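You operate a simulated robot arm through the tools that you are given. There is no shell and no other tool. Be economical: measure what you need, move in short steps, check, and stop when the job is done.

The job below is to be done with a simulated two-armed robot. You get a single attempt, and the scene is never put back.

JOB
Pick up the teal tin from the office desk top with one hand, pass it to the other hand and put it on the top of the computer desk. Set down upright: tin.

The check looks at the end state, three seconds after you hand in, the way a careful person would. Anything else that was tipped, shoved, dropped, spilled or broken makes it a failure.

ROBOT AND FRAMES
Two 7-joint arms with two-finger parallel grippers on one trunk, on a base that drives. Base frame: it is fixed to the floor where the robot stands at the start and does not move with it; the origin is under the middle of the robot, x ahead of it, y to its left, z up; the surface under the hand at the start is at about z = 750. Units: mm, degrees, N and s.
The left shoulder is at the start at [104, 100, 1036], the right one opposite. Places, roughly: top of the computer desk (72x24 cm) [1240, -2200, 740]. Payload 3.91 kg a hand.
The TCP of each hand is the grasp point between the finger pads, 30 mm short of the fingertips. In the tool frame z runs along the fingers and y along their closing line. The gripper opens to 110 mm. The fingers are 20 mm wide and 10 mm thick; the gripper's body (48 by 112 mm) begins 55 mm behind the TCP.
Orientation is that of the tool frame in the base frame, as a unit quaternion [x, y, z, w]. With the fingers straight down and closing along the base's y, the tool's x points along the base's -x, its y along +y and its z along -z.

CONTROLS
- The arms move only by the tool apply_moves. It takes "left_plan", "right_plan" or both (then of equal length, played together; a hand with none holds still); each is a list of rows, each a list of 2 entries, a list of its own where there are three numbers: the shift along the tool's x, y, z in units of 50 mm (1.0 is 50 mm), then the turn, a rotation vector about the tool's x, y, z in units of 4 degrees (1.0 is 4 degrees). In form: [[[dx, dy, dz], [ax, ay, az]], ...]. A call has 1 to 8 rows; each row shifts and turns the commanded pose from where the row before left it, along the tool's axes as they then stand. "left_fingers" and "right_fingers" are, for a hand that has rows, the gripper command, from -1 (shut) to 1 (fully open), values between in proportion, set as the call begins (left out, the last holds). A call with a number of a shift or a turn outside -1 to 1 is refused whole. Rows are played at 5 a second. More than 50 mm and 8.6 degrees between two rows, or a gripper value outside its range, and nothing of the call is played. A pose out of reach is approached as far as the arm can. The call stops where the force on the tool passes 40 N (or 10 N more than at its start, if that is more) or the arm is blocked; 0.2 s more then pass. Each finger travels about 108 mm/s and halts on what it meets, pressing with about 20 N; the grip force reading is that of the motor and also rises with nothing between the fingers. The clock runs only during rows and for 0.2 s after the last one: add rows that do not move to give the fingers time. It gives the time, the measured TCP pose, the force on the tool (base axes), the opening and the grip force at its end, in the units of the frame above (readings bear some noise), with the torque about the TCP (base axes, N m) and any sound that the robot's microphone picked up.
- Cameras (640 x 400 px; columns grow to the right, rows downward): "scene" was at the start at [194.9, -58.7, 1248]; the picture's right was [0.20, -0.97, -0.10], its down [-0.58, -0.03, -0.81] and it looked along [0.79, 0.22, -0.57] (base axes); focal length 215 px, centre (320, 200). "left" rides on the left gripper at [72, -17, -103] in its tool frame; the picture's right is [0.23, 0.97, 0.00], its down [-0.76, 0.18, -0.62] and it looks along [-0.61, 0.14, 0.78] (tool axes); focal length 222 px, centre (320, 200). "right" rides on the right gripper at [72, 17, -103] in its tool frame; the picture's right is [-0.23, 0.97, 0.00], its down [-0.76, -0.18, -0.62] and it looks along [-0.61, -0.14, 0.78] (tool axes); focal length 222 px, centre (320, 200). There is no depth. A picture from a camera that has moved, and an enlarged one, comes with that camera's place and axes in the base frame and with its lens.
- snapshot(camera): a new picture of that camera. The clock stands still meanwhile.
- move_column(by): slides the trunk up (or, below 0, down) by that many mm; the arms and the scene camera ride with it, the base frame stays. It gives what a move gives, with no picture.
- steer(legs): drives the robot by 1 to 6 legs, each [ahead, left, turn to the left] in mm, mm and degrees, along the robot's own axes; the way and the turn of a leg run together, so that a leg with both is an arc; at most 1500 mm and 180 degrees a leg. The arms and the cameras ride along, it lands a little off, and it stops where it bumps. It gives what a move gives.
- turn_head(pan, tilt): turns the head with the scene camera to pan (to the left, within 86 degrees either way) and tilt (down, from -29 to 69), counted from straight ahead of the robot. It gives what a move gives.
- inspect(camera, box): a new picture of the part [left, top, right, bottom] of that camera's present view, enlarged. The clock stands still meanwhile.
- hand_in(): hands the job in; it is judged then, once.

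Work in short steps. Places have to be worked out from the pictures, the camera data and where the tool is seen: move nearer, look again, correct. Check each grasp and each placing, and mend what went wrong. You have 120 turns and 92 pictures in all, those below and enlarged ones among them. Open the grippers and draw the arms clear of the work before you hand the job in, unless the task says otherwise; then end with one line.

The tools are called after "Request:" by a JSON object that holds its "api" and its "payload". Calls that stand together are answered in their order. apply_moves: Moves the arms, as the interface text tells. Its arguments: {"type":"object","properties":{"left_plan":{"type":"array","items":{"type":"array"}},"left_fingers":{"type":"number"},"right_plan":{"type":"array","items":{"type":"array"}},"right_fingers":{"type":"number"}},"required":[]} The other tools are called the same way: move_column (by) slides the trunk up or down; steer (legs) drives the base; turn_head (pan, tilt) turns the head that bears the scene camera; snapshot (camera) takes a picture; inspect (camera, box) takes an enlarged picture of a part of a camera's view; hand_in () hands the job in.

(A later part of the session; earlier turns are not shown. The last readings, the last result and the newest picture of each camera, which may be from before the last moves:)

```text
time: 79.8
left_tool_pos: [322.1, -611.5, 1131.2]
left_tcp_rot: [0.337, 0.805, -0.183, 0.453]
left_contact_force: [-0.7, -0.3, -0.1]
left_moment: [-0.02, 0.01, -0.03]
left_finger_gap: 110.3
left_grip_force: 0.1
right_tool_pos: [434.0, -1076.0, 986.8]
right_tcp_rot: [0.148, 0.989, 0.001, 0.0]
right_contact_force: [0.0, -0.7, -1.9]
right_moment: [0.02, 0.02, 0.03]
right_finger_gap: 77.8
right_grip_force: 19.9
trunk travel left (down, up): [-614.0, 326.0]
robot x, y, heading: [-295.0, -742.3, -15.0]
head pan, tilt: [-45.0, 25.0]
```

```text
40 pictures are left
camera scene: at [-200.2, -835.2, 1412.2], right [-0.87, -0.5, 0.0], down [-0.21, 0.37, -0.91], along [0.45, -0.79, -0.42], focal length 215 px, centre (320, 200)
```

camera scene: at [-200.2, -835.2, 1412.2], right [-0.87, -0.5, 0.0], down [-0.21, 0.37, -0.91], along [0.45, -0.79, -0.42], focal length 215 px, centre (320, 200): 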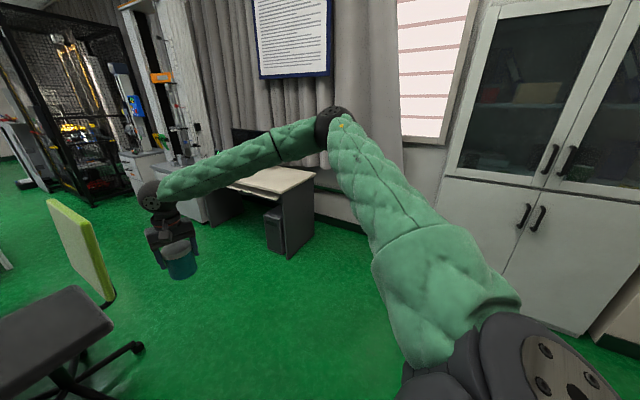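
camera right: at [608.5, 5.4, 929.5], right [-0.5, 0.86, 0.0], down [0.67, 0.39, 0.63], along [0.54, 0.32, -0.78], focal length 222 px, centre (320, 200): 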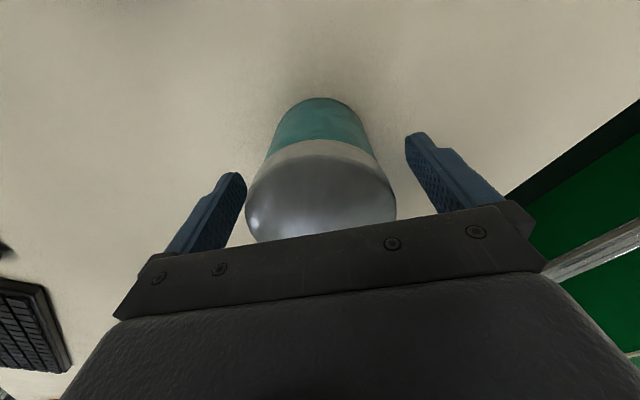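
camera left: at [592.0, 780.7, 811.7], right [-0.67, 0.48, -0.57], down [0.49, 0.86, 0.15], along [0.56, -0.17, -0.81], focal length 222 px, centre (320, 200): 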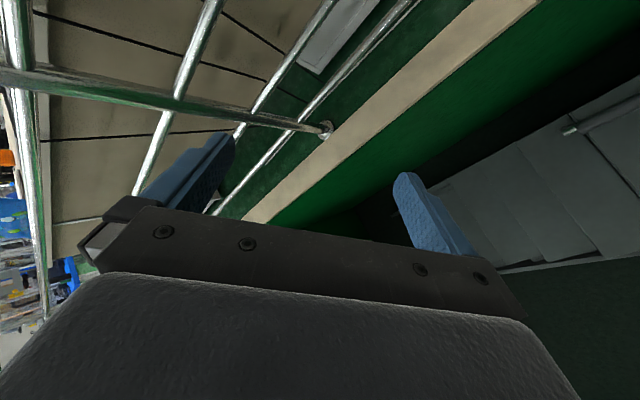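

Open floor here; do the hand-over now. Bring the right hand (tin) back toward the robot while rotating it ~30° so its fingers won't clash with the left's.

Request:
{"api": "apply_moves", "payload": {"right_plan": [[[0.4, 0.05, 0], [0, 0, -1]], [[0.4, 0.1, 0], [0, 0, -1]], [[0.4, 0.1, 0], [0, 0, -1]], [[0.4, 0.15, 0], [0, 0, -1]], [[0.4, 0.2, 0], [0, 0, -1]], [[0.4, 0.2, 0], [0, 0, -1]], [[0.4, 0.2, 0], [0, 0, -1]], [[0.3, 0.2, 0], [0, 0, -0.5]]]}}

Request:
{"api": "turn_head", "payload": {"pan": 0, "tilt": 40}}

Request:
{"api": "snapshot", "payload": {"camera": "scene"}}

```text
time: 81.6
left_tool_pos: [322.4, -611.2, 1131.7]
left_tcp_rot: [0.338, 0.805, -0.183, 0.453]
left_contact_force: [0.0, 0.0, -0.3]
left_moment: [0.06, 0.0, 0.01]
left_finger_gap: 110.4
left_grip_force: 0.0
right_tool_pos: [278.8, -1006.8, 986.3]
right_tcp_rot: [-0.113, 0.994, 0.0, 0.001]
right_contact_force: [-0.2, -0.6, -2.6]
right_moment: [0.0, 0.03, 0.01]
right_finger_gap: 78.0
right_grip_force: 20.4
trunk travel left (down, up): [-614.0, 326.0]
robot x, y, heading: [-295.0, -743.2, -15.4]
head pan, tilt: [-45.0, 25.0]
```

```text
time: 82.8
left_tool_pos: [323.2, -611.3, 1130.1]
left_tcp_rot: [0.338, 0.805, -0.183, 0.452]
left_contact_force: [0.1, 0.2, 0.6]
left_moment: [-0.02, -0.01, 0.01]
left_finger_gap: 110.1
left_grip_force: 0.0
right_tool_pos: [280.1, -1006.9, 986.3]
right_tcp_rot: [-0.113, 0.994, 0.001, 0.002]
right_contact_force: [-1.1, 0.3, -2.4]
right_moment: [-0.01, 0.04, 0.01]
right_finger_gap: 77.9
right_grip_force: 20.1
trunk travel left (down, up): [-614.0, 326.0]
robot x, y, heading: [-295.2, -741.3, -15.3]
head pan, tilt: [0.0, 40.0]
```

```text
39 pictures are left
camera scene: at [-164.1, -777.6, 1388.9], right [-0.26, -0.96, 0.0], down [-0.62, 0.17, -0.77], along [0.74, -0.2, -0.64], focal length 215 px, centre (320, 200)
```

scene: 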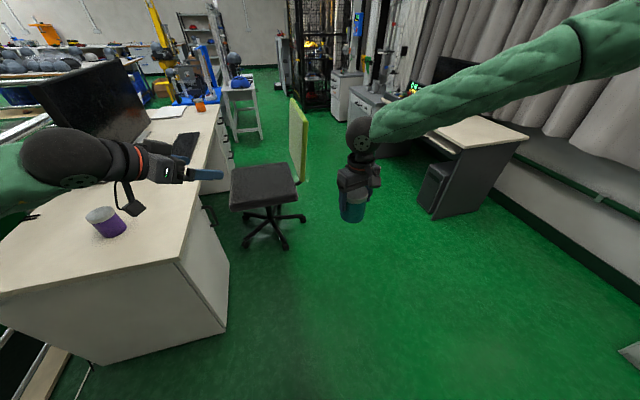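

Right hand/tin yaw is good (118° vs left's 60° in robot frame). Move the right forward ~120 mm to a comfortable meeting spot and bring the left to a pre-grasp pose ~130 mm short of the tin.

Request:
{"api": "apply_moves", "payload": {"right_plan": [[[-0.6, -0.15, 0], [0, 0, 0]], [[-0.6, -0.15, 0], [0, 0, 0]], [[-0.6, -0.15, 0], [0, 0, 0]], [[-0.6, -0.15, 0], [0, 0, 0]], [[0, 0, 0], [0, 0, 0]], [[0, 0, 0], [0, 0, 0]], [[0, 0, 0], [0, 0, 0]], [[0, 0, 0], [0, 0, 0]]], "left_plan": [[[0, 0, 0], [0, -0.8, 0]], [[0, 0, 0], [0, -0.8, 0]], [[0.05, -0.6, 0.55], [0, 0, 0]], [[0.05, -0.6, 0.55], [0, 0, 0]], [[0.05, -0.6, 0.55], [0, 0, 0]], [[0.05, -0.6, 0.55], [0, 0, 0]], [[0.05, -0.6, 0.55], [0, 0, 0]], [[0.05, -0.6, 0.55], [0, 0, 0]]], "left_fingers": 1}}

Request:
{"api": "snapshot", "payload": {"camera": "scene"}}

Request:
{"api": "snapshot", "payload": {"camera": "left"}}

```text
time: 84.5
left_tool_pos: [336.7, -838.2, 1047.9]
left_tcp_rot: [0.328, 0.778, -0.202, 0.496]
left_contact_force: [0.3, 0.8, 0.0]
left_moment: [-0.02, 0.01, 0.0]
left_finger_gap: 110.3
left_grip_force: 0.0
left hand out of reach, approached as far as the arm can: row 1, 2, 3, 4
right_tool_pos: [389.5, -1025.2, 992.6]
right_tcp_rot: [-0.114, 0.994, 0.001, 0.002]
right_contact_force: [-0.1, -0.2, -3.4]
right_moment: [0.01, 0.02, 0.02]
right_finger_gap: 77.8
right_grip_force: 20.0
right hand out of reach, approached as far as the arm can: row 4
trunk travel left (down, up): [-614.0, 326.0]
robot x, y, heading: [-295.0, -743.1, -15.3]
head pan, tilt: [0.0, 40.0]
```

```text
38 pictures are left
camera scene: at [-163.0, -778.8, 1388.7], right [-0.26, -0.96, 0.0], down [-0.62, 0.17, -0.77], along [0.74, -0.2, -0.64], focal length 215 px, centre (320, 200)
```

scene: 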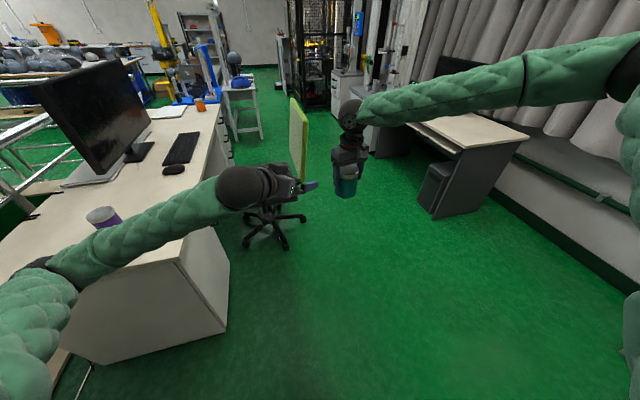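

```text
37 pictures are left
camera left: at [235.1, -761.7, 1026.3], right [0.62, 0.76, -0.19], down [-0.05, 0.29, 0.96], along [0.78, -0.59, 0.22], focal length 222 px, centre (320, 200)
```

left: 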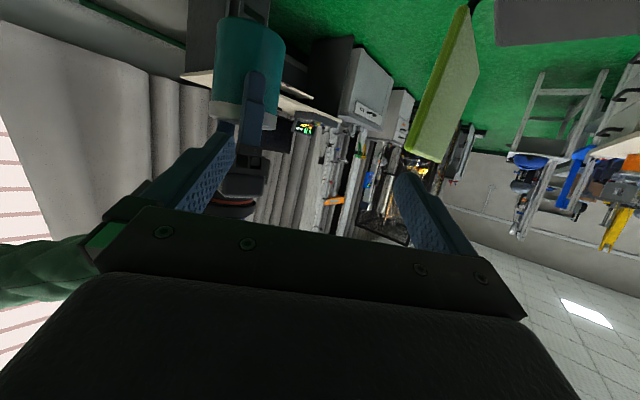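

Left needs: −98 mm along its y, +11 x, then 178 mm forward. Do the lateral alignment with some advance first.

Request:
{"api": "apply_moves", "payload": {"left_plan": [[[0.075, -0.65, 0.3], [0, 0, 0]], [[0.075, -0.65, 0.3], [0, 0, 0]], [[0.075, -0.65, 0.3], [0, 0, 0]], [[0, 0, 0], [0, 0, 0]]]}}

Request:
{"api": "snapshot", "payload": {"camera": "left"}}

Request:
{"api": "snapshot", "payload": {"camera": "scene"}}

```text
time: 85.5
left_tool_pos: [292.1, -930.4, 1018.9]
left_tcp_rot: [0.327, 0.779, -0.201, 0.496]
left_contact_force: [0.3, 0.2, 1.2]
left_moment: [-0.02, -0.01, 0.0]
left_finger_gap: 110.0
left_grip_force: 0.1
right_tool_pos: [390.0, -1024.0, 995.1]
right_tcp_rot: [-0.113, 0.994, 0.0, 0.003]
right_contact_force: [0.6, 0.8, -3.3]
right_moment: [-0.01, 0.0, 0.0]
right_finger_gap: 77.9
right_grip_force: 19.6
trunk travel left (down, up): [-614.0, 326.0]
robot x, y, heading: [-290.5, -743.3, -15.2]
head pan, tilt: [0.0, 40.0]
```

```text
36 pictures are left
camera left: at [191.2, -854.2, 996.5], right [0.62, 0.76, -0.2], down [-0.05, 0.29, 0.96], along [0.78, -0.59, 0.22], focal length 222 px, centre (320, 200)
```

left: 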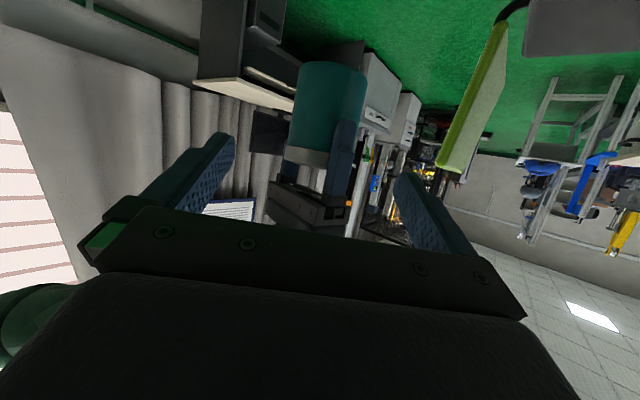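

```text
35 pictures are left
camera scene: at [-164.0, -776.8, 1388.9], right [-0.26, -0.96, 0.0], down [-0.62, 0.17, -0.77], along [0.74, -0.2, -0.64], focal length 215 px, centre (320, 200)
```

scene: 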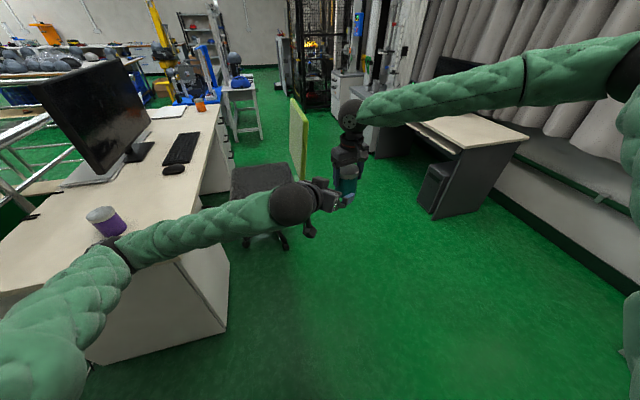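

Tin sits between the left fingers in view. Zoom in to check lateral centring.

Request:
{"api": "inspect", "payload": {"camera": "left", "box": [220, 40, 420, 240]}}

```text
2.00 times, centred on (320, 140) of left
camera zoom: at [191.2, -854.2, 996.5], right [0.62, 0.76, -0.2], down [-0.05, 0.29, 0.96], along [0.78, -0.59, 0.22], focal length 444 px, centre (320, 320)
```

zoom: 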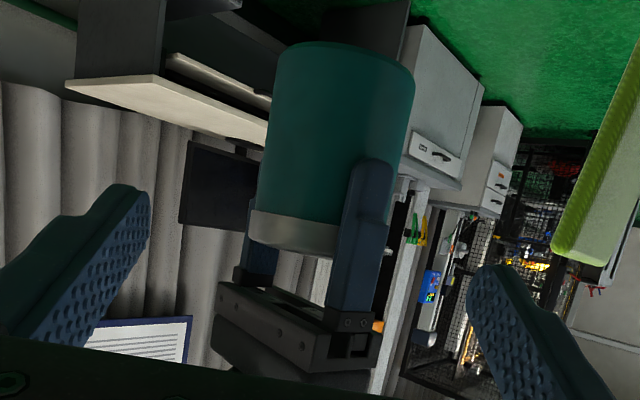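

Aligned within ~3 mm; advance along the tool axis about 115 mm and check.

Request:
{"api": "apply_moves", "payload": {"left_plan": [[[0, 0.06, 0.4], [0, 0, 0]], [[0, 0, 0.4], [0, 0, 0]], [[0, 0, 0.4], [0, 0, 0]], [[0, 0, 0.4], [0, 0, 0]], [[0, 0, 0.4], [0, 0, 0]], [[0, 0, 0.3], [0, 0, 0]], [[0, 0, 0], [0, 0, 0]]]}}

Request:
{"api": "snapshot", "payload": {"camera": "left"}}

Request:
{"api": "inspect", "payload": {"camera": "scene", "box": [250, 80, 410, 240]}}

```text
time: 87.2
left_tool_pos: [360.0, -972.0, 981.1]
left_tcp_rot: [0.328, 0.779, -0.202, 0.496]
left_contact_force: [-0.3, 0.5, -0.7]
left_moment: [-0.04, -0.02, -0.01]
left_finger_gap: 110.1
left_grip_force: 0.1
left hand out of reach, approached as far as the arm can: row 4, 5, 6
right_tool_pos: [390.1, -1023.9, 993.0]
right_tcp_rot: [-0.113, 0.994, 0.001, 0.003]
right_contact_force: [-0.7, 0.1, -2.4]
right_moment: [-0.01, 0.02, -0.03]
right_finger_gap: 77.8
right_grip_force: 20.1
trunk travel left (down, up): [-614.0, 326.0]
robot x, y, heading: [-292.3, -742.9, -15.1]
head pan, tilt: [0.0, 40.0]
```

```text
33 pictures are left
camera left: at [259.9, -895.7, 959.0], right [0.63, 0.76, -0.2], down [-0.05, 0.29, 0.96], along [0.78, -0.59, 0.21], focal length 222 px, centre (320, 200)
```

left: 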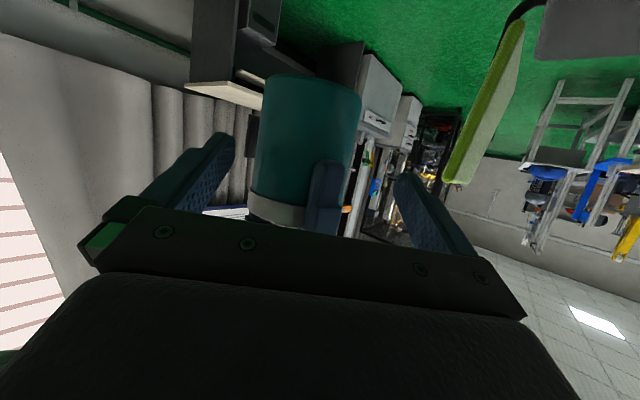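

```text
2.50 times, centred on (330, 160) of scene
camera zoom: at [-164.1, -777.8, 1388.9], right [-0.26, -0.96, 0.0], down [-0.62, 0.17, -0.77], along [0.74, -0.2, -0.64], focal length 539 px, centre (295, 300)
```

zoom: 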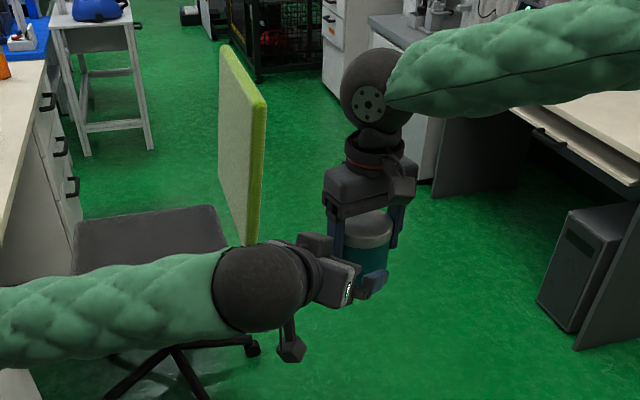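

The left arm reached its limit ~45 mm short, so bring the tin to it with the right hand: up 20 mm, sideways 16 mm, then toward the left palm.

Request:
{"api": "apply_moves", "payload": {"right_plan": [[[0, 0, -0.4], [0, 0, 0]], [[-0.14, 0.08, 0], [0, 0, 0]], [[-0.14, 0.08, 0], [0, 0, 0]], [[0.12, 0.18, 0], [0, 0, 0]], [[0.12, 0.18, 0], [0, 0, 0]], [[0, 0, 0], [0, 0, 0]]]}}

Request:
{"api": "snapshot", "payload": {"camera": "left"}}

```text
time: 88.5
left_tool_pos: [360.8, -972.0, 980.4]
left_tcp_rot: [0.327, 0.779, -0.201, 0.495]
left_contact_force: [0.0, -0.3, -0.3]
left_moment: [-0.02, -0.02, -0.03]
left_finger_gap: 110.0
left_grip_force: 0.1
right_tool_pos: [377.9, -1005.9, 1013.4]
right_tcp_rot: [-0.113, 0.994, 0.001, 0.001]
right_contact_force: [0.4, 0.2, -3.1]
right_moment: [0.01, 0.01, 0.03]
right_finger_gap: 77.6
right_grip_force: 19.4
right hand out of reach, approached as far as the arm can: row 3
trunk travel left (down, up): [-614.0, 326.0]
robot x, y, heading: [-292.9, -742.2, -15.1]
head pan, tilt: [0.0, 40.0]
```

```text
31 pictures are left
camera left: at [259.9, -895.6, 958.9], right [0.63, 0.76, -0.2], down [-0.05, 0.29, 0.96], along [0.78, -0.59, 0.21], focal length 222 px, centre (320, 200)
```

left: 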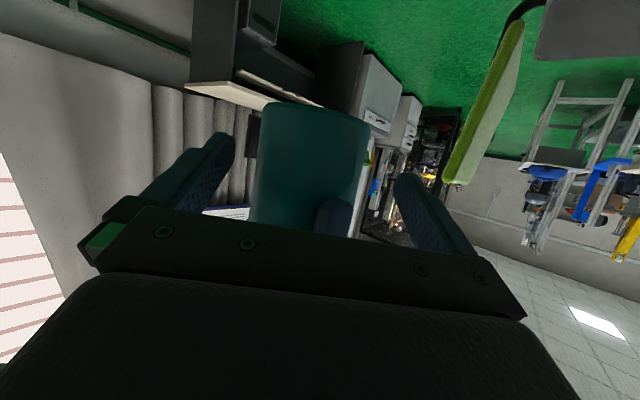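

Remaining shift is almost purely +24 mm along the right tool's y. Apply it.

Request:
{"api": "apply_moves", "payload": {"right_plan": [[[0, 0.17, 0], [0, 0, 0]], [[0, 0.17, 0], [0, 0, 0]], [[0, 0.15, 0], [0, 0, 0]], [[0, 0, 0], [0, 0, 0]]]}}

Request:
{"api": "snapshot", "payload": {"camera": "left"}}

Request:
{"api": "inspect", "payload": {"camera": "scene", "box": [270, 80, 390, 200]}}

```text
time: 89.5
left_tool_pos: [362.6, -972.4, 980.1]
left_tcp_rot: [0.328, 0.779, -0.202, 0.495]
left_contact_force: [-2.1, 2.7, 1.4]
left_moment: [-0.11, -0.07, -0.01]
left_finger_gap: 110.1
left_grip_force: 0.1
right_tool_pos: [364.2, -994.2, 1017.3]
right_tcp_rot: [-0.113, 0.994, 0.001, 0.002]
right_contact_force: [1.3, -1.4, -2.6]
right_moment: [-0.02, 0.04, -0.03]
right_finger_gap: 77.9
right_grip_force: 20.0
right hand out of reach, approached as far as the arm can: row 1, 2, 3
trunk travel left (down, up): [-614.0, 326.0]
robot x, y, heading: [-290.8, -742.4, -15.2]
head pan, tilt: [0.0, 40.0]
```

```text
30 pictures are left
camera left: at [259.9, -895.6, 958.9], right [0.63, 0.76, -0.2], down [-0.05, 0.29, 0.96], along [0.78, -0.59, 0.21], focal length 222 px, centre (320, 200)
```

left: 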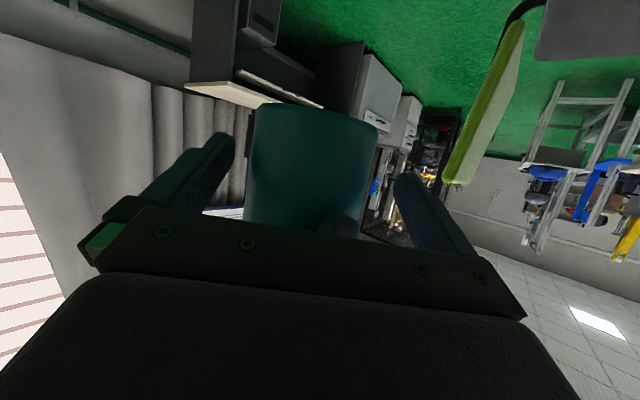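

```text
3.33 times, centred on (330, 140) of scene
camera zoom: at [-163.8, -777.8, 1388.8], right [-0.26, -0.96, 0.0], down [-0.62, 0.17, -0.77], along [0.74, -0.2, -0.64], focal length 718 px, centre (287, 400)
```

zoom: 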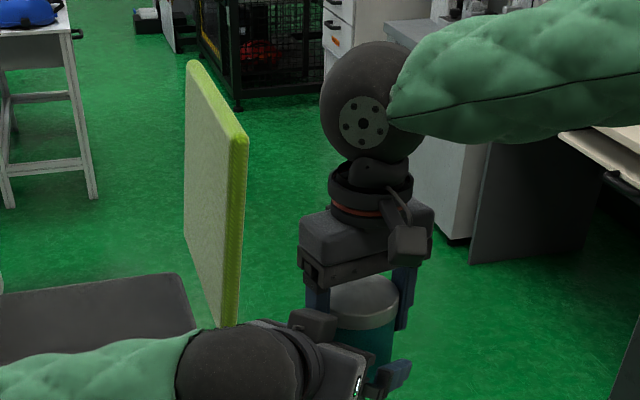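

The light touch is a right finger at the left palm; the tin is 16 mm off the left's centreline. Back off 5 mm, then retract both hands together a bit to get more freedom.

Request:
{"api": "apply_moves", "payload": {"right_plan": [[[-0.06, -0.1, 0], [0, 0, 0]], [[0, 0, 0], [0, 0, 0]], [[0.265, 0.14, 0], [0, 0, 0]], [[0.265, 0.14, 0], [0, 0, 0]], [[0, 0, 0], [0, 0, 0]]], "left_plan": [[[0, 0, 0], [0, 0, 0]], [[0.109, -0.151, -0.235], [0, 0, 0]], [[0.109, -0.151, -0.235], [0, 0, 0]], [[0, 0, 0], [0, 0, 0]], [[0, 0, 0], [0, 0, 0]]]}}

```text
time: 90.4
left_tool_pos: [355.1, -973.9, 981.0]
left_tcp_rot: [0.331, 0.778, -0.205, 0.494]
left_contact_force: [-2.9, 4.6, -0.7]
left_moment: [-0.33, -0.25, 0.0]
left_finger_gap: 110.2
left_grip_force: 0.0
left hand out of reach, approached as far as the arm can: row 2, 3
right_tool_pos: [356.1, -996.4, 1019.2]
right_tcp_rot: [-0.109, 0.994, 0.0, 0.005]
right_contact_force: [4.9, -5.1, -1.6]
right_moment: [0.19, 0.13, -0.09]
right_finger_gap: 77.8
right_grip_force: 20.1
trunk travel left (down, up): [-614.0, 326.0]
robot x, y, heading: [-294.2, -743.1, -15.3]
head pan, tilt: [0.0, 40.0]
stopped in row 4 (left hand): the force on the tool passed its limit at 56 N (the readings are from after the stop); the commanded pose is now the measured one
```

The left arm is at its near limit because of its wrist heading. Back the tin off slightly and yaw the left hand ~24° further right about its TCP, which both frees the arm and centres the tin.

Request:
{"api": "apply_moves", "payload": {"right_plan": [[[-0.1, -0.16, 0], [0, 0, 0]], [[0, 0, 0], [0, 0, 0]], [[0, 0, 0], [0, 0, 0]], [[0, 0, 0], [0, 0, 0]], [[0, 0, 0], [0, 0, 0]], [[0, 0, 0], [0, 0, 0]], [[0, 0, 0], [0, 0, 0]], [[0, 0, 0], [0, 0, 0]]], "left_plan": [[[0, 0, 0], [0, 0, 0]], [[0, 0, 0], [0.9, 0, 0.42]], [[0, 0, 0], [0.9, 0, 0.42]], [[0, 0, 0], [0.9, 0, 0.42]], [[0, 0, 0], [0.9, 0, 0.42]], [[0, 0, 0], [0.9, 0, 0.42]], [[0, 0, 0], [0.9, 0, 0.42]], [[0, 0, 0], [0, 0, 0]]]}}

Request:
{"api": "snapshot", "payload": {"camera": "left"}}

```text
time: 92.2
left_tool_pos: [356.0, -973.8, 980.8]
left_tcp_rot: [0.485, 0.693, -0.303, 0.439]
left_contact_force: [-0.8, 0.2, -0.5]
left_moment: [-0.01, 0.01, -0.01]
left_finger_gap: 110.1
left_grip_force: 0.0
right_tool_pos: [362.6, -1003.1, 1018.6]
right_tcp_rot: [-0.109, 0.994, 0.0, 0.006]
right_contact_force: [-0.1, -0.5, -3.2]
right_moment: [-0.02, 0.01, 0.02]
right_finger_gap: 78.0
right_grip_force: 19.7
trunk travel left (down, up): [-614.0, 326.0]
robot x, y, heading: [-294.9, -742.1, -15.1]
head pan, tilt: [0.0, 40.0]
```

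```text
28 pictures are left
camera left: at [296.1, -862.8, 959.9], right [0.88, 0.43, -0.2], down [0.08, 0.28, 0.96], along [0.47, -0.86, 0.21], focal length 222 px, centre (320, 200)
```

left: 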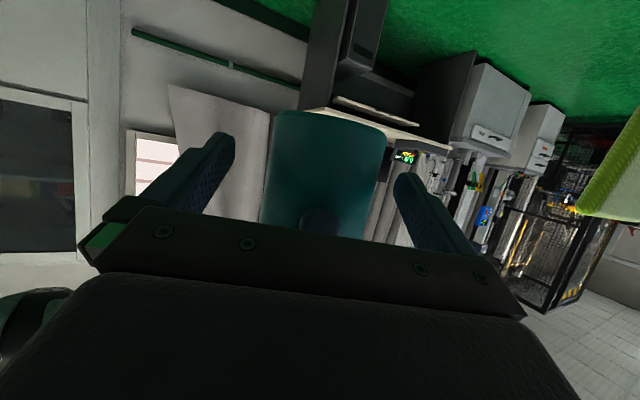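

Now well centred. Nudge the left hand 13 mm forward and 7 mm sideways, then check.

Request:
{"api": "apply_moves", "payload": {"left_plan": [[[-0.05, -0.07, 0.11], [0, 0, 0]], [[-0.05, -0.07, 0.11], [0, 0, 0]], [[0, 0, 0], [0, 0, 0]]]}}

Request:
{"api": "inspect", "payload": {"camera": "left", "box": [180, 80, 460, 280]}}

```text
time: 93.0
left_tool_pos: [355.4, -986.6, 981.3]
left_tcp_rot: [0.484, 0.694, -0.302, 0.44]
left_contact_force: [0.7, 24.5, -0.8]
left_moment: [-1.7, 0.02, -0.35]
left_finger_gap: 109.8
left_grip_force: 0.1
right_tool_pos: [364.3, -1004.6, 1018.3]
right_tcp_rot: [-0.11, 0.994, -0.001, 0.005]
right_contact_force: [0.1, -25.0, 0.4]
right_moment: [0.76, 0.03, 0.62]
right_finger_gap: 77.3
right_grip_force: 19.9
trunk travel left (down, up): [-614.0, 326.0]
robot x, y, heading: [-295.4, -740.6, -15.1]
head pan, tilt: [0.0, 40.0]
```

```text
2.00 times, centred on (320, 180) of left
camera zoom: at [293.7, -875.7, 959.5], right [0.88, 0.43, -0.2], down [0.08, 0.28, 0.96], along [0.47, -0.86, 0.21], focal length 444 px, centre (320, 240)
```

zoom: 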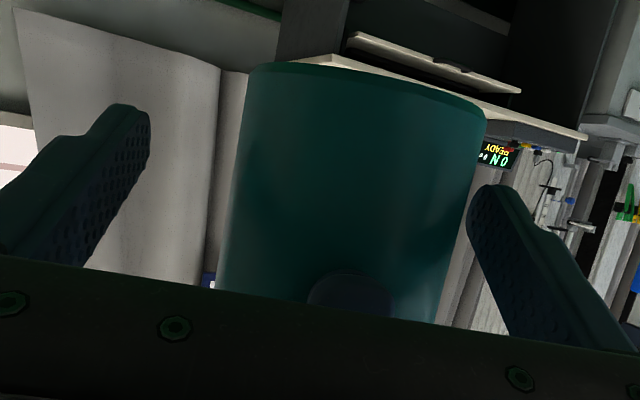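

Tin is centred (<1 mm) and the palm lightly presses a right finger. Back off 3 mm and close the left gripper.

Request:
{"api": "apply_moves", "payload": {"left_plan": [[[0.025, 0, -0.055], [0, 0, 0]], [[0, 0, 0], [0, 0, 0]]]}}

Request:
{"api": "apply_moves", "payload": {"left_plan": [[[0, 0, 0], [0, 0, 0]], [[0, 0, 0], [0, 0, 0]], [[0, 0, 0], [0, 0, 0]], [[0, 0, 0], [0, 0, 0]], [[0, 0, 0], [0, 0, 0]]], "left_fingers": -1}}

Request:
{"api": "inspect", "payload": {"camera": "left", "box": [180, 80, 460, 280]}}

```text
time: 93.6
left_tool_pos: [352.6, -984.5, 981.9]
left_tcp_rot: [0.485, 0.693, -0.303, 0.44]
left_contact_force: [1.0, 3.0, -1.1]
left_moment: [-0.29, 0.05, -0.06]
left_finger_gap: 110.3
left_grip_force: 0.1
right_tool_pos: [363.1, -1004.1, 1018.5]
right_tcp_rot: [-0.109, 0.994, -0.001, 0.004]
right_contact_force: [-0.5, -3.1, -1.6]
right_moment: [0.15, 0.01, 0.15]
right_finger_gap: 77.8
right_grip_force: 19.7
trunk travel left (down, up): [-614.0, 326.0]
robot x, y, heading: [-291.3, -742.5, -15.3]
head pan, tilt: [0.0, 40.0]
```

```text
time: 94.8
left_tool_pos: [354.2, -984.3, 980.8]
left_tcp_rot: [0.484, 0.693, -0.303, 0.439]
left_contact_force: [13.6, 5.0, -5.9]
left_moment: [-0.07, 0.66, 0.27]
left_finger_gap: 77.2
left_grip_force: 19.9
right_tool_pos: [363.4, -1003.6, 1019.1]
right_tcp_rot: [-0.109, 0.994, 0.0, 0.004]
right_contact_force: [-14.7, -4.7, 6.3]
right_moment: [0.04, -0.02, 0.05]
right_finger_gap: 77.5
right_grip_force: 19.9
trunk travel left (down, up): [-614.0, 326.0]
robot x, y, heading: [-292.6, -741.9, -15.4]
head pan, tilt: [0.0, 40.0]
```

```text
2.00 times, centred on (320, 180) of left
camera zoom: at [292.6, -873.5, 959.6], right [0.88, 0.43, -0.2], down [0.08, 0.28, 0.96], along [0.47, -0.86, 0.21], focal length 444 px, centre (320, 240)
```

zoom: 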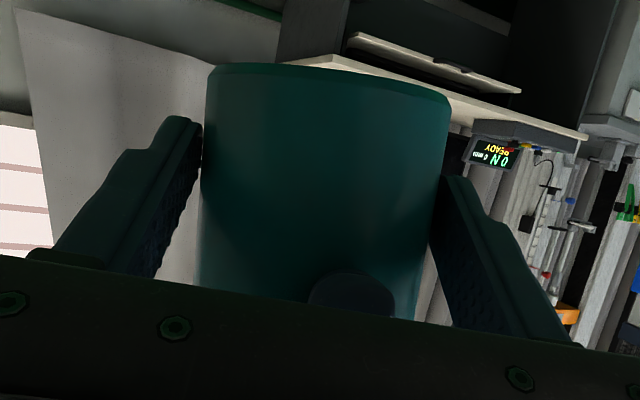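

Both hands hold it (left gap 77 mm, 20 N). Open the right gripper only slightly (its rear finger is close to the left palm) and lift it off.

Request:
{"api": "apply_moves", "payload": {"right_plan": [[[0, 0, 0], [0, 0, 0]], [[0, 0, 0], [0, 0, 0]], [[0, 0, 0], [0, 0, 0]]], "right_fingers": 0.53}}

Request:
{"api": "snapshot", "payload": {"camera": "right"}}

```text
time: 95.6
left_tool_pos: [352.0, -984.3, 981.8]
left_tcp_rot: [0.485, 0.693, -0.303, 0.439]
left_contact_force: [-9.2, 8.8, -0.1]
left_moment: [-0.42, -0.53, 0.14]
left_finger_gap: 75.6
left_grip_force: 19.6
right_tool_pos: [363.1, -1003.9, 1019.5]
right_tcp_rot: [-0.11, 0.994, -0.001, 0.005]
right_contact_force: [10.2, -7.6, -1.2]
right_moment: [0.12, 0.21, -0.26]
right_finger_gap: 80.7
right_grip_force: 0.1
trunk travel left (down, up): [-614.0, 326.0]
robot x, y, heading: [-294.8, -744.1, -15.3]
head pan, tilt: [0.0, 40.0]
```

```text
25 pictures are left
camera right: at [288.3, -1002.2, 1120.7], right [0.01, 1.0, 0.0], down [0.78, -0.01, 0.63], along [0.63, -0.01, -0.78], focal length 222 px, centre (320, 200)
```

right: 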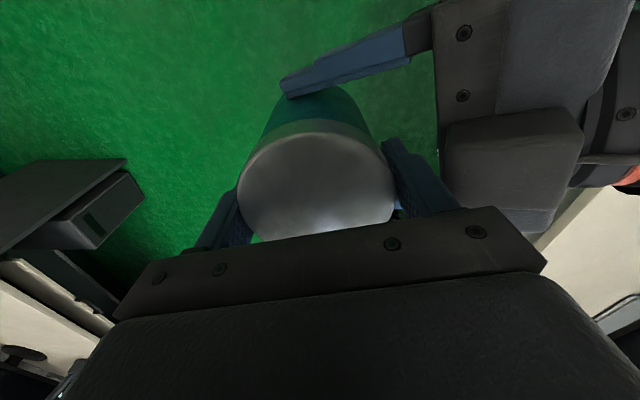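

Right is released with slight side load; relieve it by ~5 mm along the contact push, then lift slowly.

Request:
{"api": "apply_moves", "payload": {"right_plan": [[[-0.05, -0.05, 0], [0, 0, 0]], [[0, 0, -0.2], [0, 0, 0]], [[0, 0, -0.3], [0, 0, 0]], [[0, 0, -0.4], [0, 0, 0]], [[0, 0, -0.5], [0, 0, 0]], [[0, 0, -0.5], [0, 0, 0]], [[0, 0, 0], [0, 0, 0]]]}}

Request:
{"api": "snapshot", "payload": {"camera": "scene"}}

Request:
{"api": "snapshot", "payload": {"camera": "right"}}

```text
time: 97.2
left_tool_pos: [353.4, -984.0, 981.7]
left_tcp_rot: [0.484, 0.693, -0.303, 0.439]
left_contact_force: [0.7, -0.1, -0.2]
left_moment: [0.04, 0.0, 0.02]
left_finger_gap: 75.6
left_grip_force: 20.5
right_tool_pos: [365.9, -1005.7, 1113.7]
right_tcp_rot: [-0.109, 0.994, -0.001, 0.003]
right_contact_force: [0.5, 0.2, -0.4]
right_moment: [0.01, 0.04, -0.05]
right_finger_gap: 84.1
right_grip_force: 0.1
trunk travel left (down, up): [-614.0, 326.0]
robot x, y, heading: [-293.1, -741.6, -15.0]
head pan, tilt: [0.0, 40.0]
```

```text
24 pictures are left
camera scene: at [-163.5, -778.0, 1388.8], right [-0.26, -0.96, 0.0], down [-0.62, 0.17, -0.77], along [0.74, -0.2, -0.64], focal length 215 px, centre (320, 200)
```

scene: 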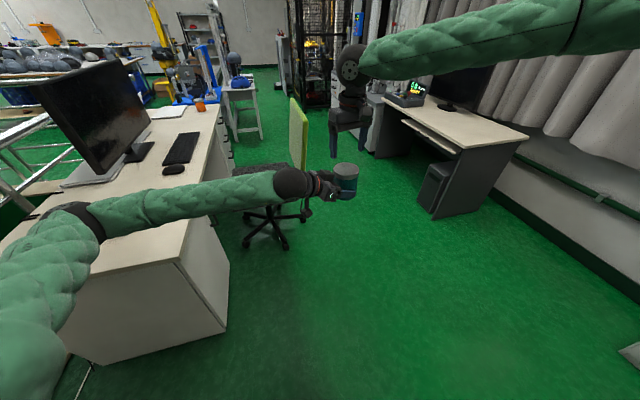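

```text
23 pictures are left
camera right: at [290.3, -1004.2, 1215.6], right [0.01, 1.0, 0.0], down [0.78, -0.01, 0.63], along [0.63, -0.01, -0.78], focal length 222 px, centre (320, 200)
```

right: 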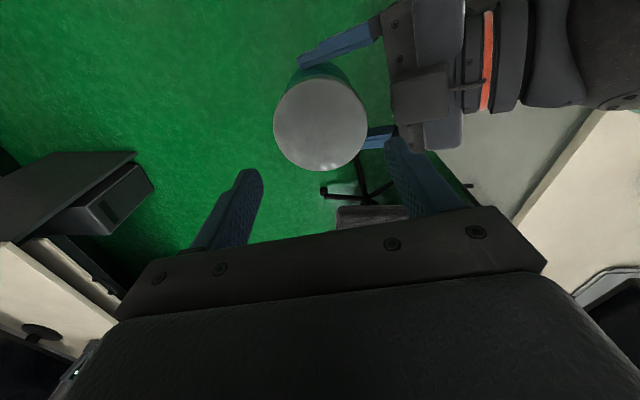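

Hand-over succeeded: the left holds the tin upright, right is clear. Retract the right hand sideways, then drive toward the computer desk with the head facing it.

Request:
{"api": "apply_moves", "payload": {"right_plan": [[[0, -0.6, -0.4], [0, 0, 0]], [[0.2, -0.8, -0.2], [0, 0, 0]], [[0.3, -0.8, 0], [0, 0, 0]], [[0.3, -0.8, 0], [0, 0, 0]], [[0.3, -0.6, 0], [0, 0, 0]]]}}

Request:
{"api": "steer", "payload": {"legs": [[0, 0, -45], [1000, 0, 0]]}}

Request:
{"api": "turn_head", "payload": {"pan": 15, "tilt": 25}}

Request:
{"api": "snapshot", "payload": {"camera": "scene"}}

```text
time: 98.4
left_tool_pos: [351.4, -984.3, 980.5]
left_tcp_rot: [0.484, 0.693, -0.302, 0.44]
left_contact_force: [0.6, -0.4, 0.0]
left_moment: [0.07, 0.0, 0.04]
left_finger_gap: 75.6
left_grip_force: 19.8
right_tool_pos: [349.8, -1195.4, 1145.0]
right_tcp_rot: [-0.11, 0.994, -0.001, 0.004]
right_contact_force: [0.3, -0.3, 0.3]
right_moment: [0.0, -0.03, -0.01]
right_finger_gap: 84.3
right_grip_force: 0.1
trunk travel left (down, up): [-614.0, 326.0]
robot x, y, heading: [-291.9, -744.1, -15.2]
head pan, tilt: [0.0, 40.0]
```

```text
time: 105.6
left_tool_pos: [490.4, -2236.9, 979.5]
left_tcp_rot: [0.713, 0.456, -0.447, 0.29]
left_contact_force: [-0.6, -0.3, -0.4]
left_moment: [0.03, -0.02, 0.05]
left_finger_gap: 75.4
left_grip_force: 20.2
right_tool_pos: [339.2, -2382.3, 1144.4]
right_tcp_rot: [0.278, 0.96, -0.002, 0.004]
right_contact_force: [-1.2, 0.9, 0.3]
right_moment: [0.02, 0.0, -0.02]
right_finger_gap: 84.3
right_grip_force: 0.1
trunk travel left (down, up): [-614.0, 326.0]
robot x, y, heading: [206.3, -1608.8, -60.1]
head pan, tilt: [0.0, 40.0]
```

```text
time: 106.4
left_tool_pos: [489.6, -2236.1, 980.2]
left_tcp_rot: [0.712, 0.456, -0.447, 0.291]
left_contact_force: [-1.0, -0.4, 0.0]
left_moment: [0.03, -0.02, 0.0]
left_finger_gap: 75.3
left_grip_force: 19.6
right_tool_pos: [339.1, -2382.0, 1143.7]
right_tcp_rot: [0.279, 0.96, -0.002, 0.004]
right_contact_force: [0.0, -0.3, 0.6]
right_moment: [-0.01, 0.02, -0.02]
right_finger_gap: 84.2
right_grip_force: 0.2
trunk travel left (down, up): [-614.0, 326.0]
robot x, y, heading: [201.3, -1606.4, -60.2]
head pan, tilt: [15.0, 25.0]
```

```text
22 pictures are left
camera scene: at [290.7, -1716.4, 1412.1], right [-0.71, -0.7, 0.0], down [-0.3, 0.3, -0.91], along [0.64, -0.64, -0.42], focal length 215 px, centre (320, 200)
```

scene: 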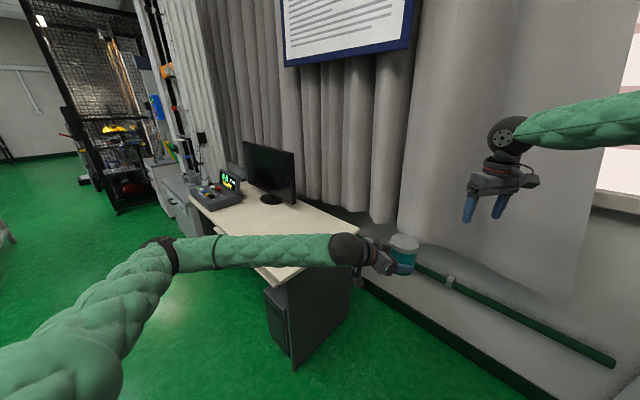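

Desk front edge is at y≈−2037, right end x≈850, monitor at ≈[1612, −2503], control box ≈[1899, −2243]. Target for the tin: ≈[1150, −2125]. Raise/retract the right hand and drive into place.

Request:
{"api": "apply_moves", "payload": {"right_plan": [[[0.4, 0, -0.6], [0, 0, 0]], [[0.6, 0, -0.6], [0, 0, 0]], [[0.6, 0, -0.6], [0, 0, 0]], [[0.6, 0, -0.6], [0, 0, 0]], [[0.6, 0, -0.6], [0, 0, 0]]]}}

Request:
{"api": "steer", "payload": {"legs": [[222, 459, 0], [0, 0, 15]]}}

Request:
{"api": "turn_head", "payload": {"pan": -5, "tilt": 40}}

Request:
{"api": "snapshot", "payload": {"camera": "scene"}}

```text
time: 107.6
left_tool_pos: [488.1, -2234.7, 980.9]
left_tcp_rot: [0.712, 0.456, -0.448, 0.292]
left_contact_force: [-0.3, -0.5, 0.5]
left_moment: [0.05, -0.04, 0.02]
left_finger_gap: 75.2
left_grip_force: 20.7
right_tool_pos: [219.1, -2305.3, 1293.9]
right_tcp_rot: [0.278, 0.96, -0.003, 0.003]
right_contact_force: [-0.4, -0.2, -0.8]
right_moment: [0.0, -0.03, 0.04]
right_finger_gap: 84.1
right_grip_force: 0.1
trunk travel left (down, up): [-614.0, 326.0]
robot x, y, heading: [204.5, -1605.8, -60.2]
head pan, tilt: [15.0, 25.0]
```

```text
time: 111.5
left_tool_pos: [1147.7, -2102.3, 980.5]
left_tcp_rot: [0.646, 0.546, -0.405, 0.347]
left_contact_force: [0.3, -0.3, 0.4]
left_moment: [0.02, -0.03, 0.0]
left_finger_gap: 75.5
left_grip_force: 19.8
right_tool_pos: [907.6, -2240.4, 1293.2]
right_tcp_rot: [0.151, 0.989, -0.003, 0.004]
right_contact_force: [-0.8, -0.1, -0.2]
right_moment: [0.01, 0.0, -0.02]
right_finger_gap: 84.2
right_grip_force: 0.0
trunk travel left (down, up): [-614.0, 326.0]
robot x, y, heading: [705.5, -1569.0, -45.3]
head pan, tilt: [15.0, 25.0]
```

```text
time: 112.3
left_tool_pos: [1148.3, -2103.4, 979.8]
left_tcp_rot: [0.647, 0.545, -0.405, 0.346]
left_contact_force: [0.1, 0.2, 1.0]
left_moment: [0.05, -0.03, 0.02]
left_finger_gap: 75.3
left_grip_force: 20.5
right_tool_pos: [907.0, -2240.9, 1292.9]
right_tcp_rot: [0.15, 0.989, -0.001, 0.004]
right_contact_force: [0.2, -0.6, 1.3]
right_moment: [-0.02, 0.0, 0.0]
right_finger_gap: 84.1
right_grip_force: 0.0
trunk travel left (down, up): [-614.0, 326.0]
robot x, y, heading: [705.9, -1570.9, -45.0]
head pan, tilt: [-5.0, 40.0]
```

```text
21 pictures are left
camera scene: at [796.3, -1671.4, 1388.9], right [-0.77, -0.64, 0.0], down [-0.41, 0.49, -0.77], along [0.49, -0.59, -0.64], focal length 215 px, centre (320, 200)
```

scene: 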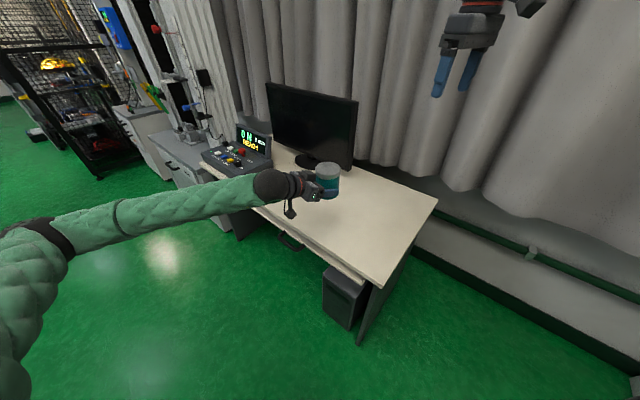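

Well placed. Check the tin's tilt in the grip with zooms.

Request:
{"api": "inspect", "payload": {"camera": "scene", "box": [280, 140, 380, 240]}}

Request:
{"api": "snapshot", "payload": {"camera": "left"}}

```text
4.00 times, centred on (330, 190) of scene
camera zoom: at [796.3, -1671.4, 1388.9], right [-0.77, -0.64, 0.0], down [-0.41, 0.49, -0.77], along [0.49, -0.59, -0.64], focal length 862 px, centre (280, 240)
```

zoom: 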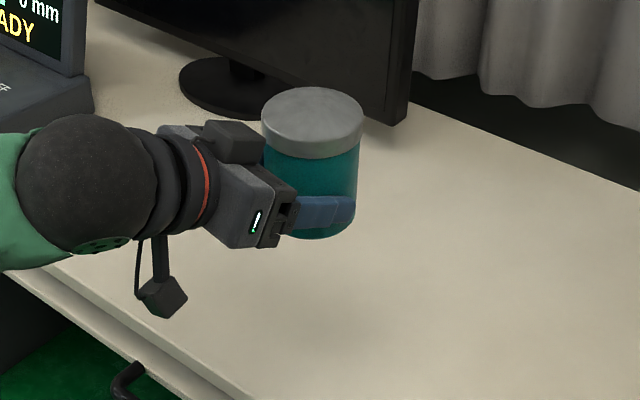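

```text
19 pictures are left
camera left: at [1150.5, -1977.1, 959.9], right [0.98, -0.06, -0.2], down [0.21, 0.2, 0.96], along [-0.02, -0.98, 0.21], focal length 222 px, centre (320, 200)
```

left: 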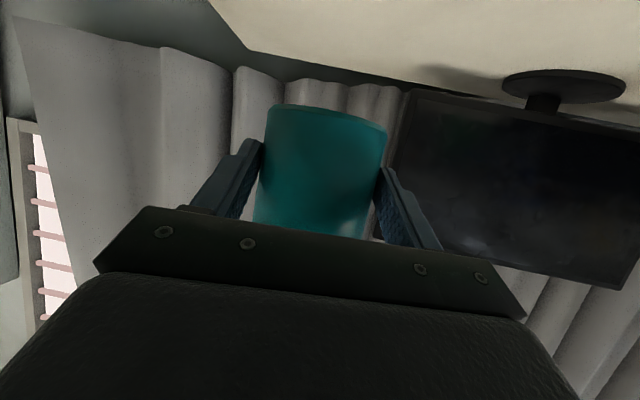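

The tin is within ~1° of upright; its bottom is ≈935–941, needing ≈195–200 mm down. Shift 20 mm deeper onto the desk and lower 165 mm by column.

Request:
{"api": "steer", "payload": {"legs": [[14, -14, 0]]}}

Request:
{"api": "move_column", "payload": {"by": -165}}

Request:
{"api": "inspect", "payload": {"camera": "scene", "box": [240, 130, 400, 290]}}

Request:
{"api": "snapshot", "payload": {"camera": "left"}}

```text
time: 113.1
left_tool_pos: [1147.9, -2121.1, 982.9]
left_tcp_rot: [0.647, 0.546, -0.405, 0.346]
left_contact_force: [0.0, 0.3, -0.1]
left_moment: [0.0, -0.02, -0.04]
left_finger_gap: 75.3
left_grip_force: 20.1
right_tool_pos: [907.3, -2257.9, 1293.1]
right_tcp_rot: [0.15, 0.989, -0.003, 0.004]
right_contact_force: [0.3, -0.9, 0.4]
right_moment: [-0.01, -0.02, 0.01]
right_finger_gap: 84.0
right_grip_force: 0.0
trunk travel left (down, up): [-614.0, 326.0]
robot x, y, heading: [705.3, -1592.0, -45.1]
head pan, tilt: [-5.0, 40.0]
```

```text
time: 115.0
left_tool_pos: [1148.4, -2121.9, 817.3]
left_tcp_rot: [0.646, 0.545, -0.406, 0.347]
left_contact_force: [-0.1, 0.6, -0.4]
left_moment: [0.06, 0.01, -0.01]
left_finger_gap: 75.4
left_grip_force: 20.0
right_tool_pos: [907.4, -2260.2, 1130.1]
right_tcp_rot: [0.151, 0.989, -0.003, 0.004]
right_contact_force: [-0.1, 0.6, -0.1]
right_moment: [0.01, -0.01, -0.02]
right_finger_gap: 84.2
right_grip_force: 0.1
trunk travel left (down, up): [-449.0, 491.0]
robot x, y, heading: [709.3, -1590.9, -44.9]
head pan, tilt: [-5.0, 40.0]
```

```text
2.50 times, centred on (320, 210) of scene
camera zoom: at [796.3, -1690.6, 1224.0], right [-0.77, -0.64, 0.0], down [-0.41, 0.49, -0.77], along [0.49, -0.59, -0.64], focal length 539 px, centre (320, 175)
```

zoom: 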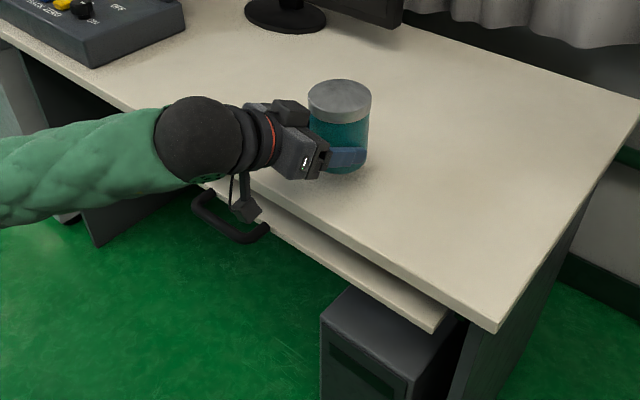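

```text
17 pictures are left
camera left: at [1150.7, -1996.2, 795.1], right [0.98, -0.06, -0.2], down [0.21, 0.2, 0.96], along [-0.02, -0.98, 0.21], focal length 222 px, centre (320, 200)
```

left: 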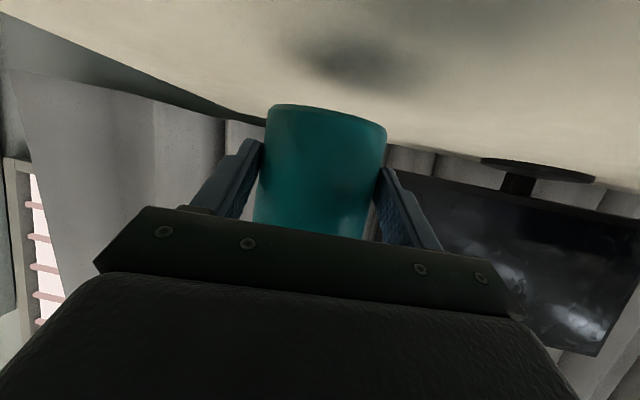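

Camera and gripper hang clear of the desk's front edge and above the tray handle. Lower 22 mm, then small steps watching force.

Request:
{"api": "move_column", "payload": {"by": -22}}

Request:
{"api": "snapshot", "payload": {"camera": "left"}}

Request:
{"api": "inspect", "payload": {"camera": "scene", "box": [290, 150, 370, 230]}}

```text
time: 115.7
left_tool_pos: [1148.3, -2121.4, 794.3]
left_tcp_rot: [0.646, 0.546, -0.405, 0.348]
left_contact_force: [0.2, 0.2, 0.4]
left_moment: [0.06, -0.05, 0.02]
left_finger_gap: 75.4
left_grip_force: 19.4
right_tool_pos: [908.0, -2259.3, 1106.7]
right_tcp_rot: [0.151, 0.989, -0.002, 0.003]
right_contact_force: [0.2, -0.6, -0.4]
right_moment: [0.02, 0.03, 0.01]
right_finger_gap: 84.1
right_grip_force: 0.0
trunk travel left (down, up): [-427.0, 513.0]
robot x, y, heading: [708.2, -1591.4, -45.1]
head pan, tilt: [-5.0, 40.0]
```

```text
16 pictures are left
camera left: at [1150.6, -1996.0, 773.4], right [0.98, -0.06, -0.2], down [0.21, 0.2, 0.96], along [-0.02, -0.98, 0.21], focal length 222 px, centre (320, 200)
```

left: 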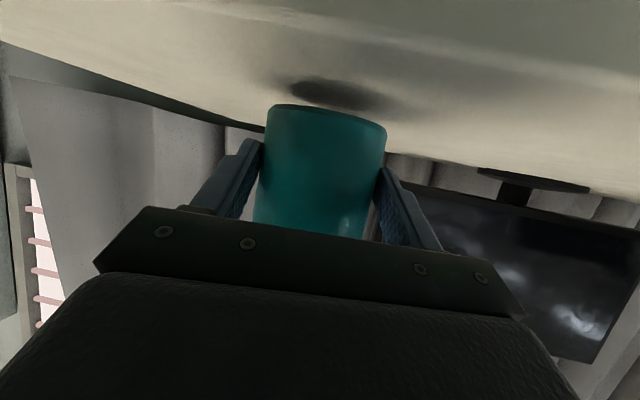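

```text
5.00 times, centred on (330, 190) of scene
camera zoom: at [796.1, -1690.3, 1202.0], right [-0.77, -0.64, 0.0], down [-0.41, 0.49, -0.77], along [0.49, -0.59, -0.64], focal length 1077 px, centre (270, 250)
```

zoom: 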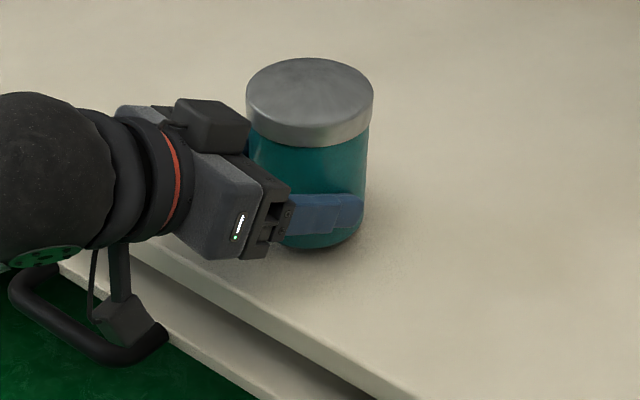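

Tin is a few mm above its shadow. Lower in small steps until contact shows.

Request:
{"api": "move_column", "payload": {"by": -6}}

Request:
{"api": "move_column", "payload": {"by": -4}}

Request:
{"api": "snapshot", "payload": {"camera": "left"}}

```text
time: 116.2
left_tool_pos: [1149.1, -2121.8, 787.9]
left_tcp_rot: [0.646, 0.545, -0.406, 0.347]
left_contact_force: [-0.3, -0.5, 0.0]
left_moment: [0.05, 0.0, 0.01]
left_finger_gap: 75.5
left_grip_force: 20.2
right_tool_pos: [907.3, -2259.1, 1101.2]
right_tcp_rot: [0.151, 0.989, -0.003, 0.005]
right_contact_force: [0.0, 0.5, 0.0]
right_moment: [0.01, -0.01, 0.01]
right_finger_gap: 84.2
right_grip_force: 0.1
trunk travel left (down, up): [-421.0, 519.0]
robot x, y, heading: [706.4, -1593.2, -45.2]
head pan, tilt: [-5.0, 40.0]
```

```text
time: 116.7
left_tool_pos: [1147.2, -2122.2, 785.2]
left_tcp_rot: [0.646, 0.546, -0.405, 0.347]
left_contact_force: [0.8, -0.4, -0.3]
left_moment: [0.04, -0.02, -0.01]
left_finger_gap: 75.2
left_grip_force: 20.1
right_tool_pos: [906.1, -2259.7, 1095.7]
right_tcp_rot: [0.15, 0.989, -0.003, 0.004]
right_contact_force: [0.0, 0.2, -0.4]
right_moment: [0.01, 0.0, -0.04]
right_finger_gap: 84.1
right_grip_force: 0.1
trunk travel left (down, up): [-417.0, 523.0]
robot x, y, heading: [706.2, -1591.6, -45.1]
head pan, tilt: [-5.0, 40.0]
```

```text
14 pictures are left
camera left: at [1150.7, -1996.2, 763.0], right [0.98, -0.06, -0.2], down [0.21, 0.2, 0.96], along [-0.02, -0.98, 0.21], focal length 222 px, centre (320, 200)
```

left: 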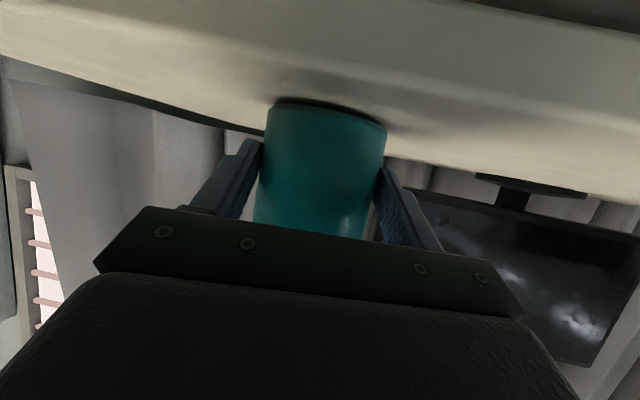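

Request:
{"api": "inspect", "payload": {"camera": "left", "box": [240, 70, 420, 160]}}

Request:
{"api": "move_column", "payload": {"by": -3}}

Request:
{"api": "inspect", "payload": {"camera": "left", "box": [240, 70, 420, 160]}}

```text
3.56 times, centred on (330, 115) of left
camera zoom: at [1150.7, -1996.2, 763.0], right [0.98, -0.06, -0.2], down [0.21, 0.2, 0.96], along [-0.02, -0.98, 0.21], focal length 790 px, centre (284, 502)
```

zoom: 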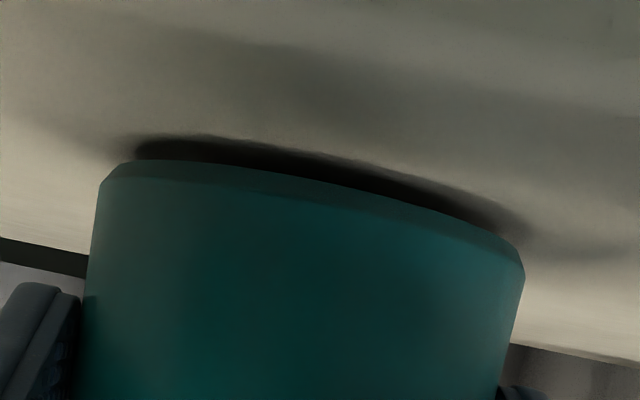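

```text
time: 117.2
left_tool_pos: [1149.1, -2121.7, 780.7]
left_tcp_rot: [0.646, 0.545, -0.406, 0.347]
left_contact_force: [-0.7, -0.7, 0.1]
left_moment: [0.04, -0.02, 0.0]
left_finger_gap: 75.4
left_grip_force: 20.1
right_tool_pos: [907.0, -2259.7, 1093.3]
right_tcp_rot: [0.151, 0.989, -0.002, 0.003]
right_contact_force: [-0.8, -0.1, 0.6]
right_moment: [0.0, 0.02, 0.0]
right_finger_gap: 84.3
right_grip_force: 0.1
trunk travel left (down, up): [-414.0, 526.0]
robot x, y, heading: [705.5, -1587.6, -45.4]
head pan, tilt: [-5.0, 40.0]
```

```text
3.56 times, centred on (330, 115) of left
camera zoom: at [1150.8, -1996.2, 759.9], right [0.98, -0.06, -0.2], down [0.21, 0.2, 0.96], along [-0.02, -0.98, 0.21], focal length 790 px, centre (284, 502)
```

zoom: 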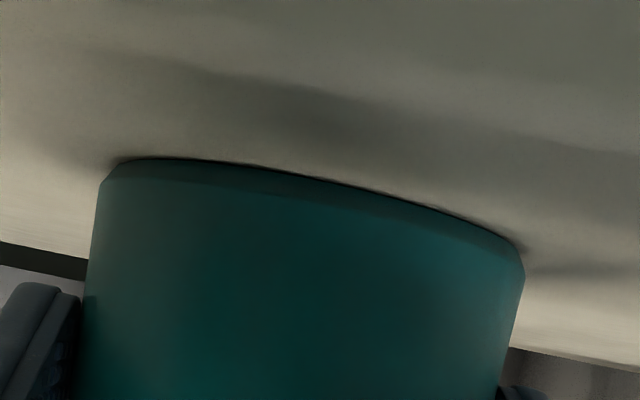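

The gap has nearly vanished evenly. One more 2 mm, check force.

Request:
{"api": "move_column", "payload": {"by": -2}}

```text
time: 117.8
left_tool_pos: [1147.7, -2122.0, 780.9]
left_tcp_rot: [0.647, 0.544, -0.406, 0.348]
left_contact_force: [1.0, -1.5, 10.2]
left_moment: [0.15, -0.02, -0.03]
left_finger_gap: 75.3
left_grip_force: 19.8
right_tool_pos: [907.2, -2259.6, 1091.7]
right_tcp_rot: [0.15, 0.989, -0.003, 0.004]
right_contact_force: [-0.3, 0.1, 0.5]
right_moment: [0.0, 0.03, 0.0]
right_finger_gap: 84.4
right_grip_force: 0.1
trunk travel left (down, up): [-412.0, 528.0]
robot x, y, heading: [705.2, -1590.8, -45.1]
head pan, tilt: [-5.0, 40.0]
```

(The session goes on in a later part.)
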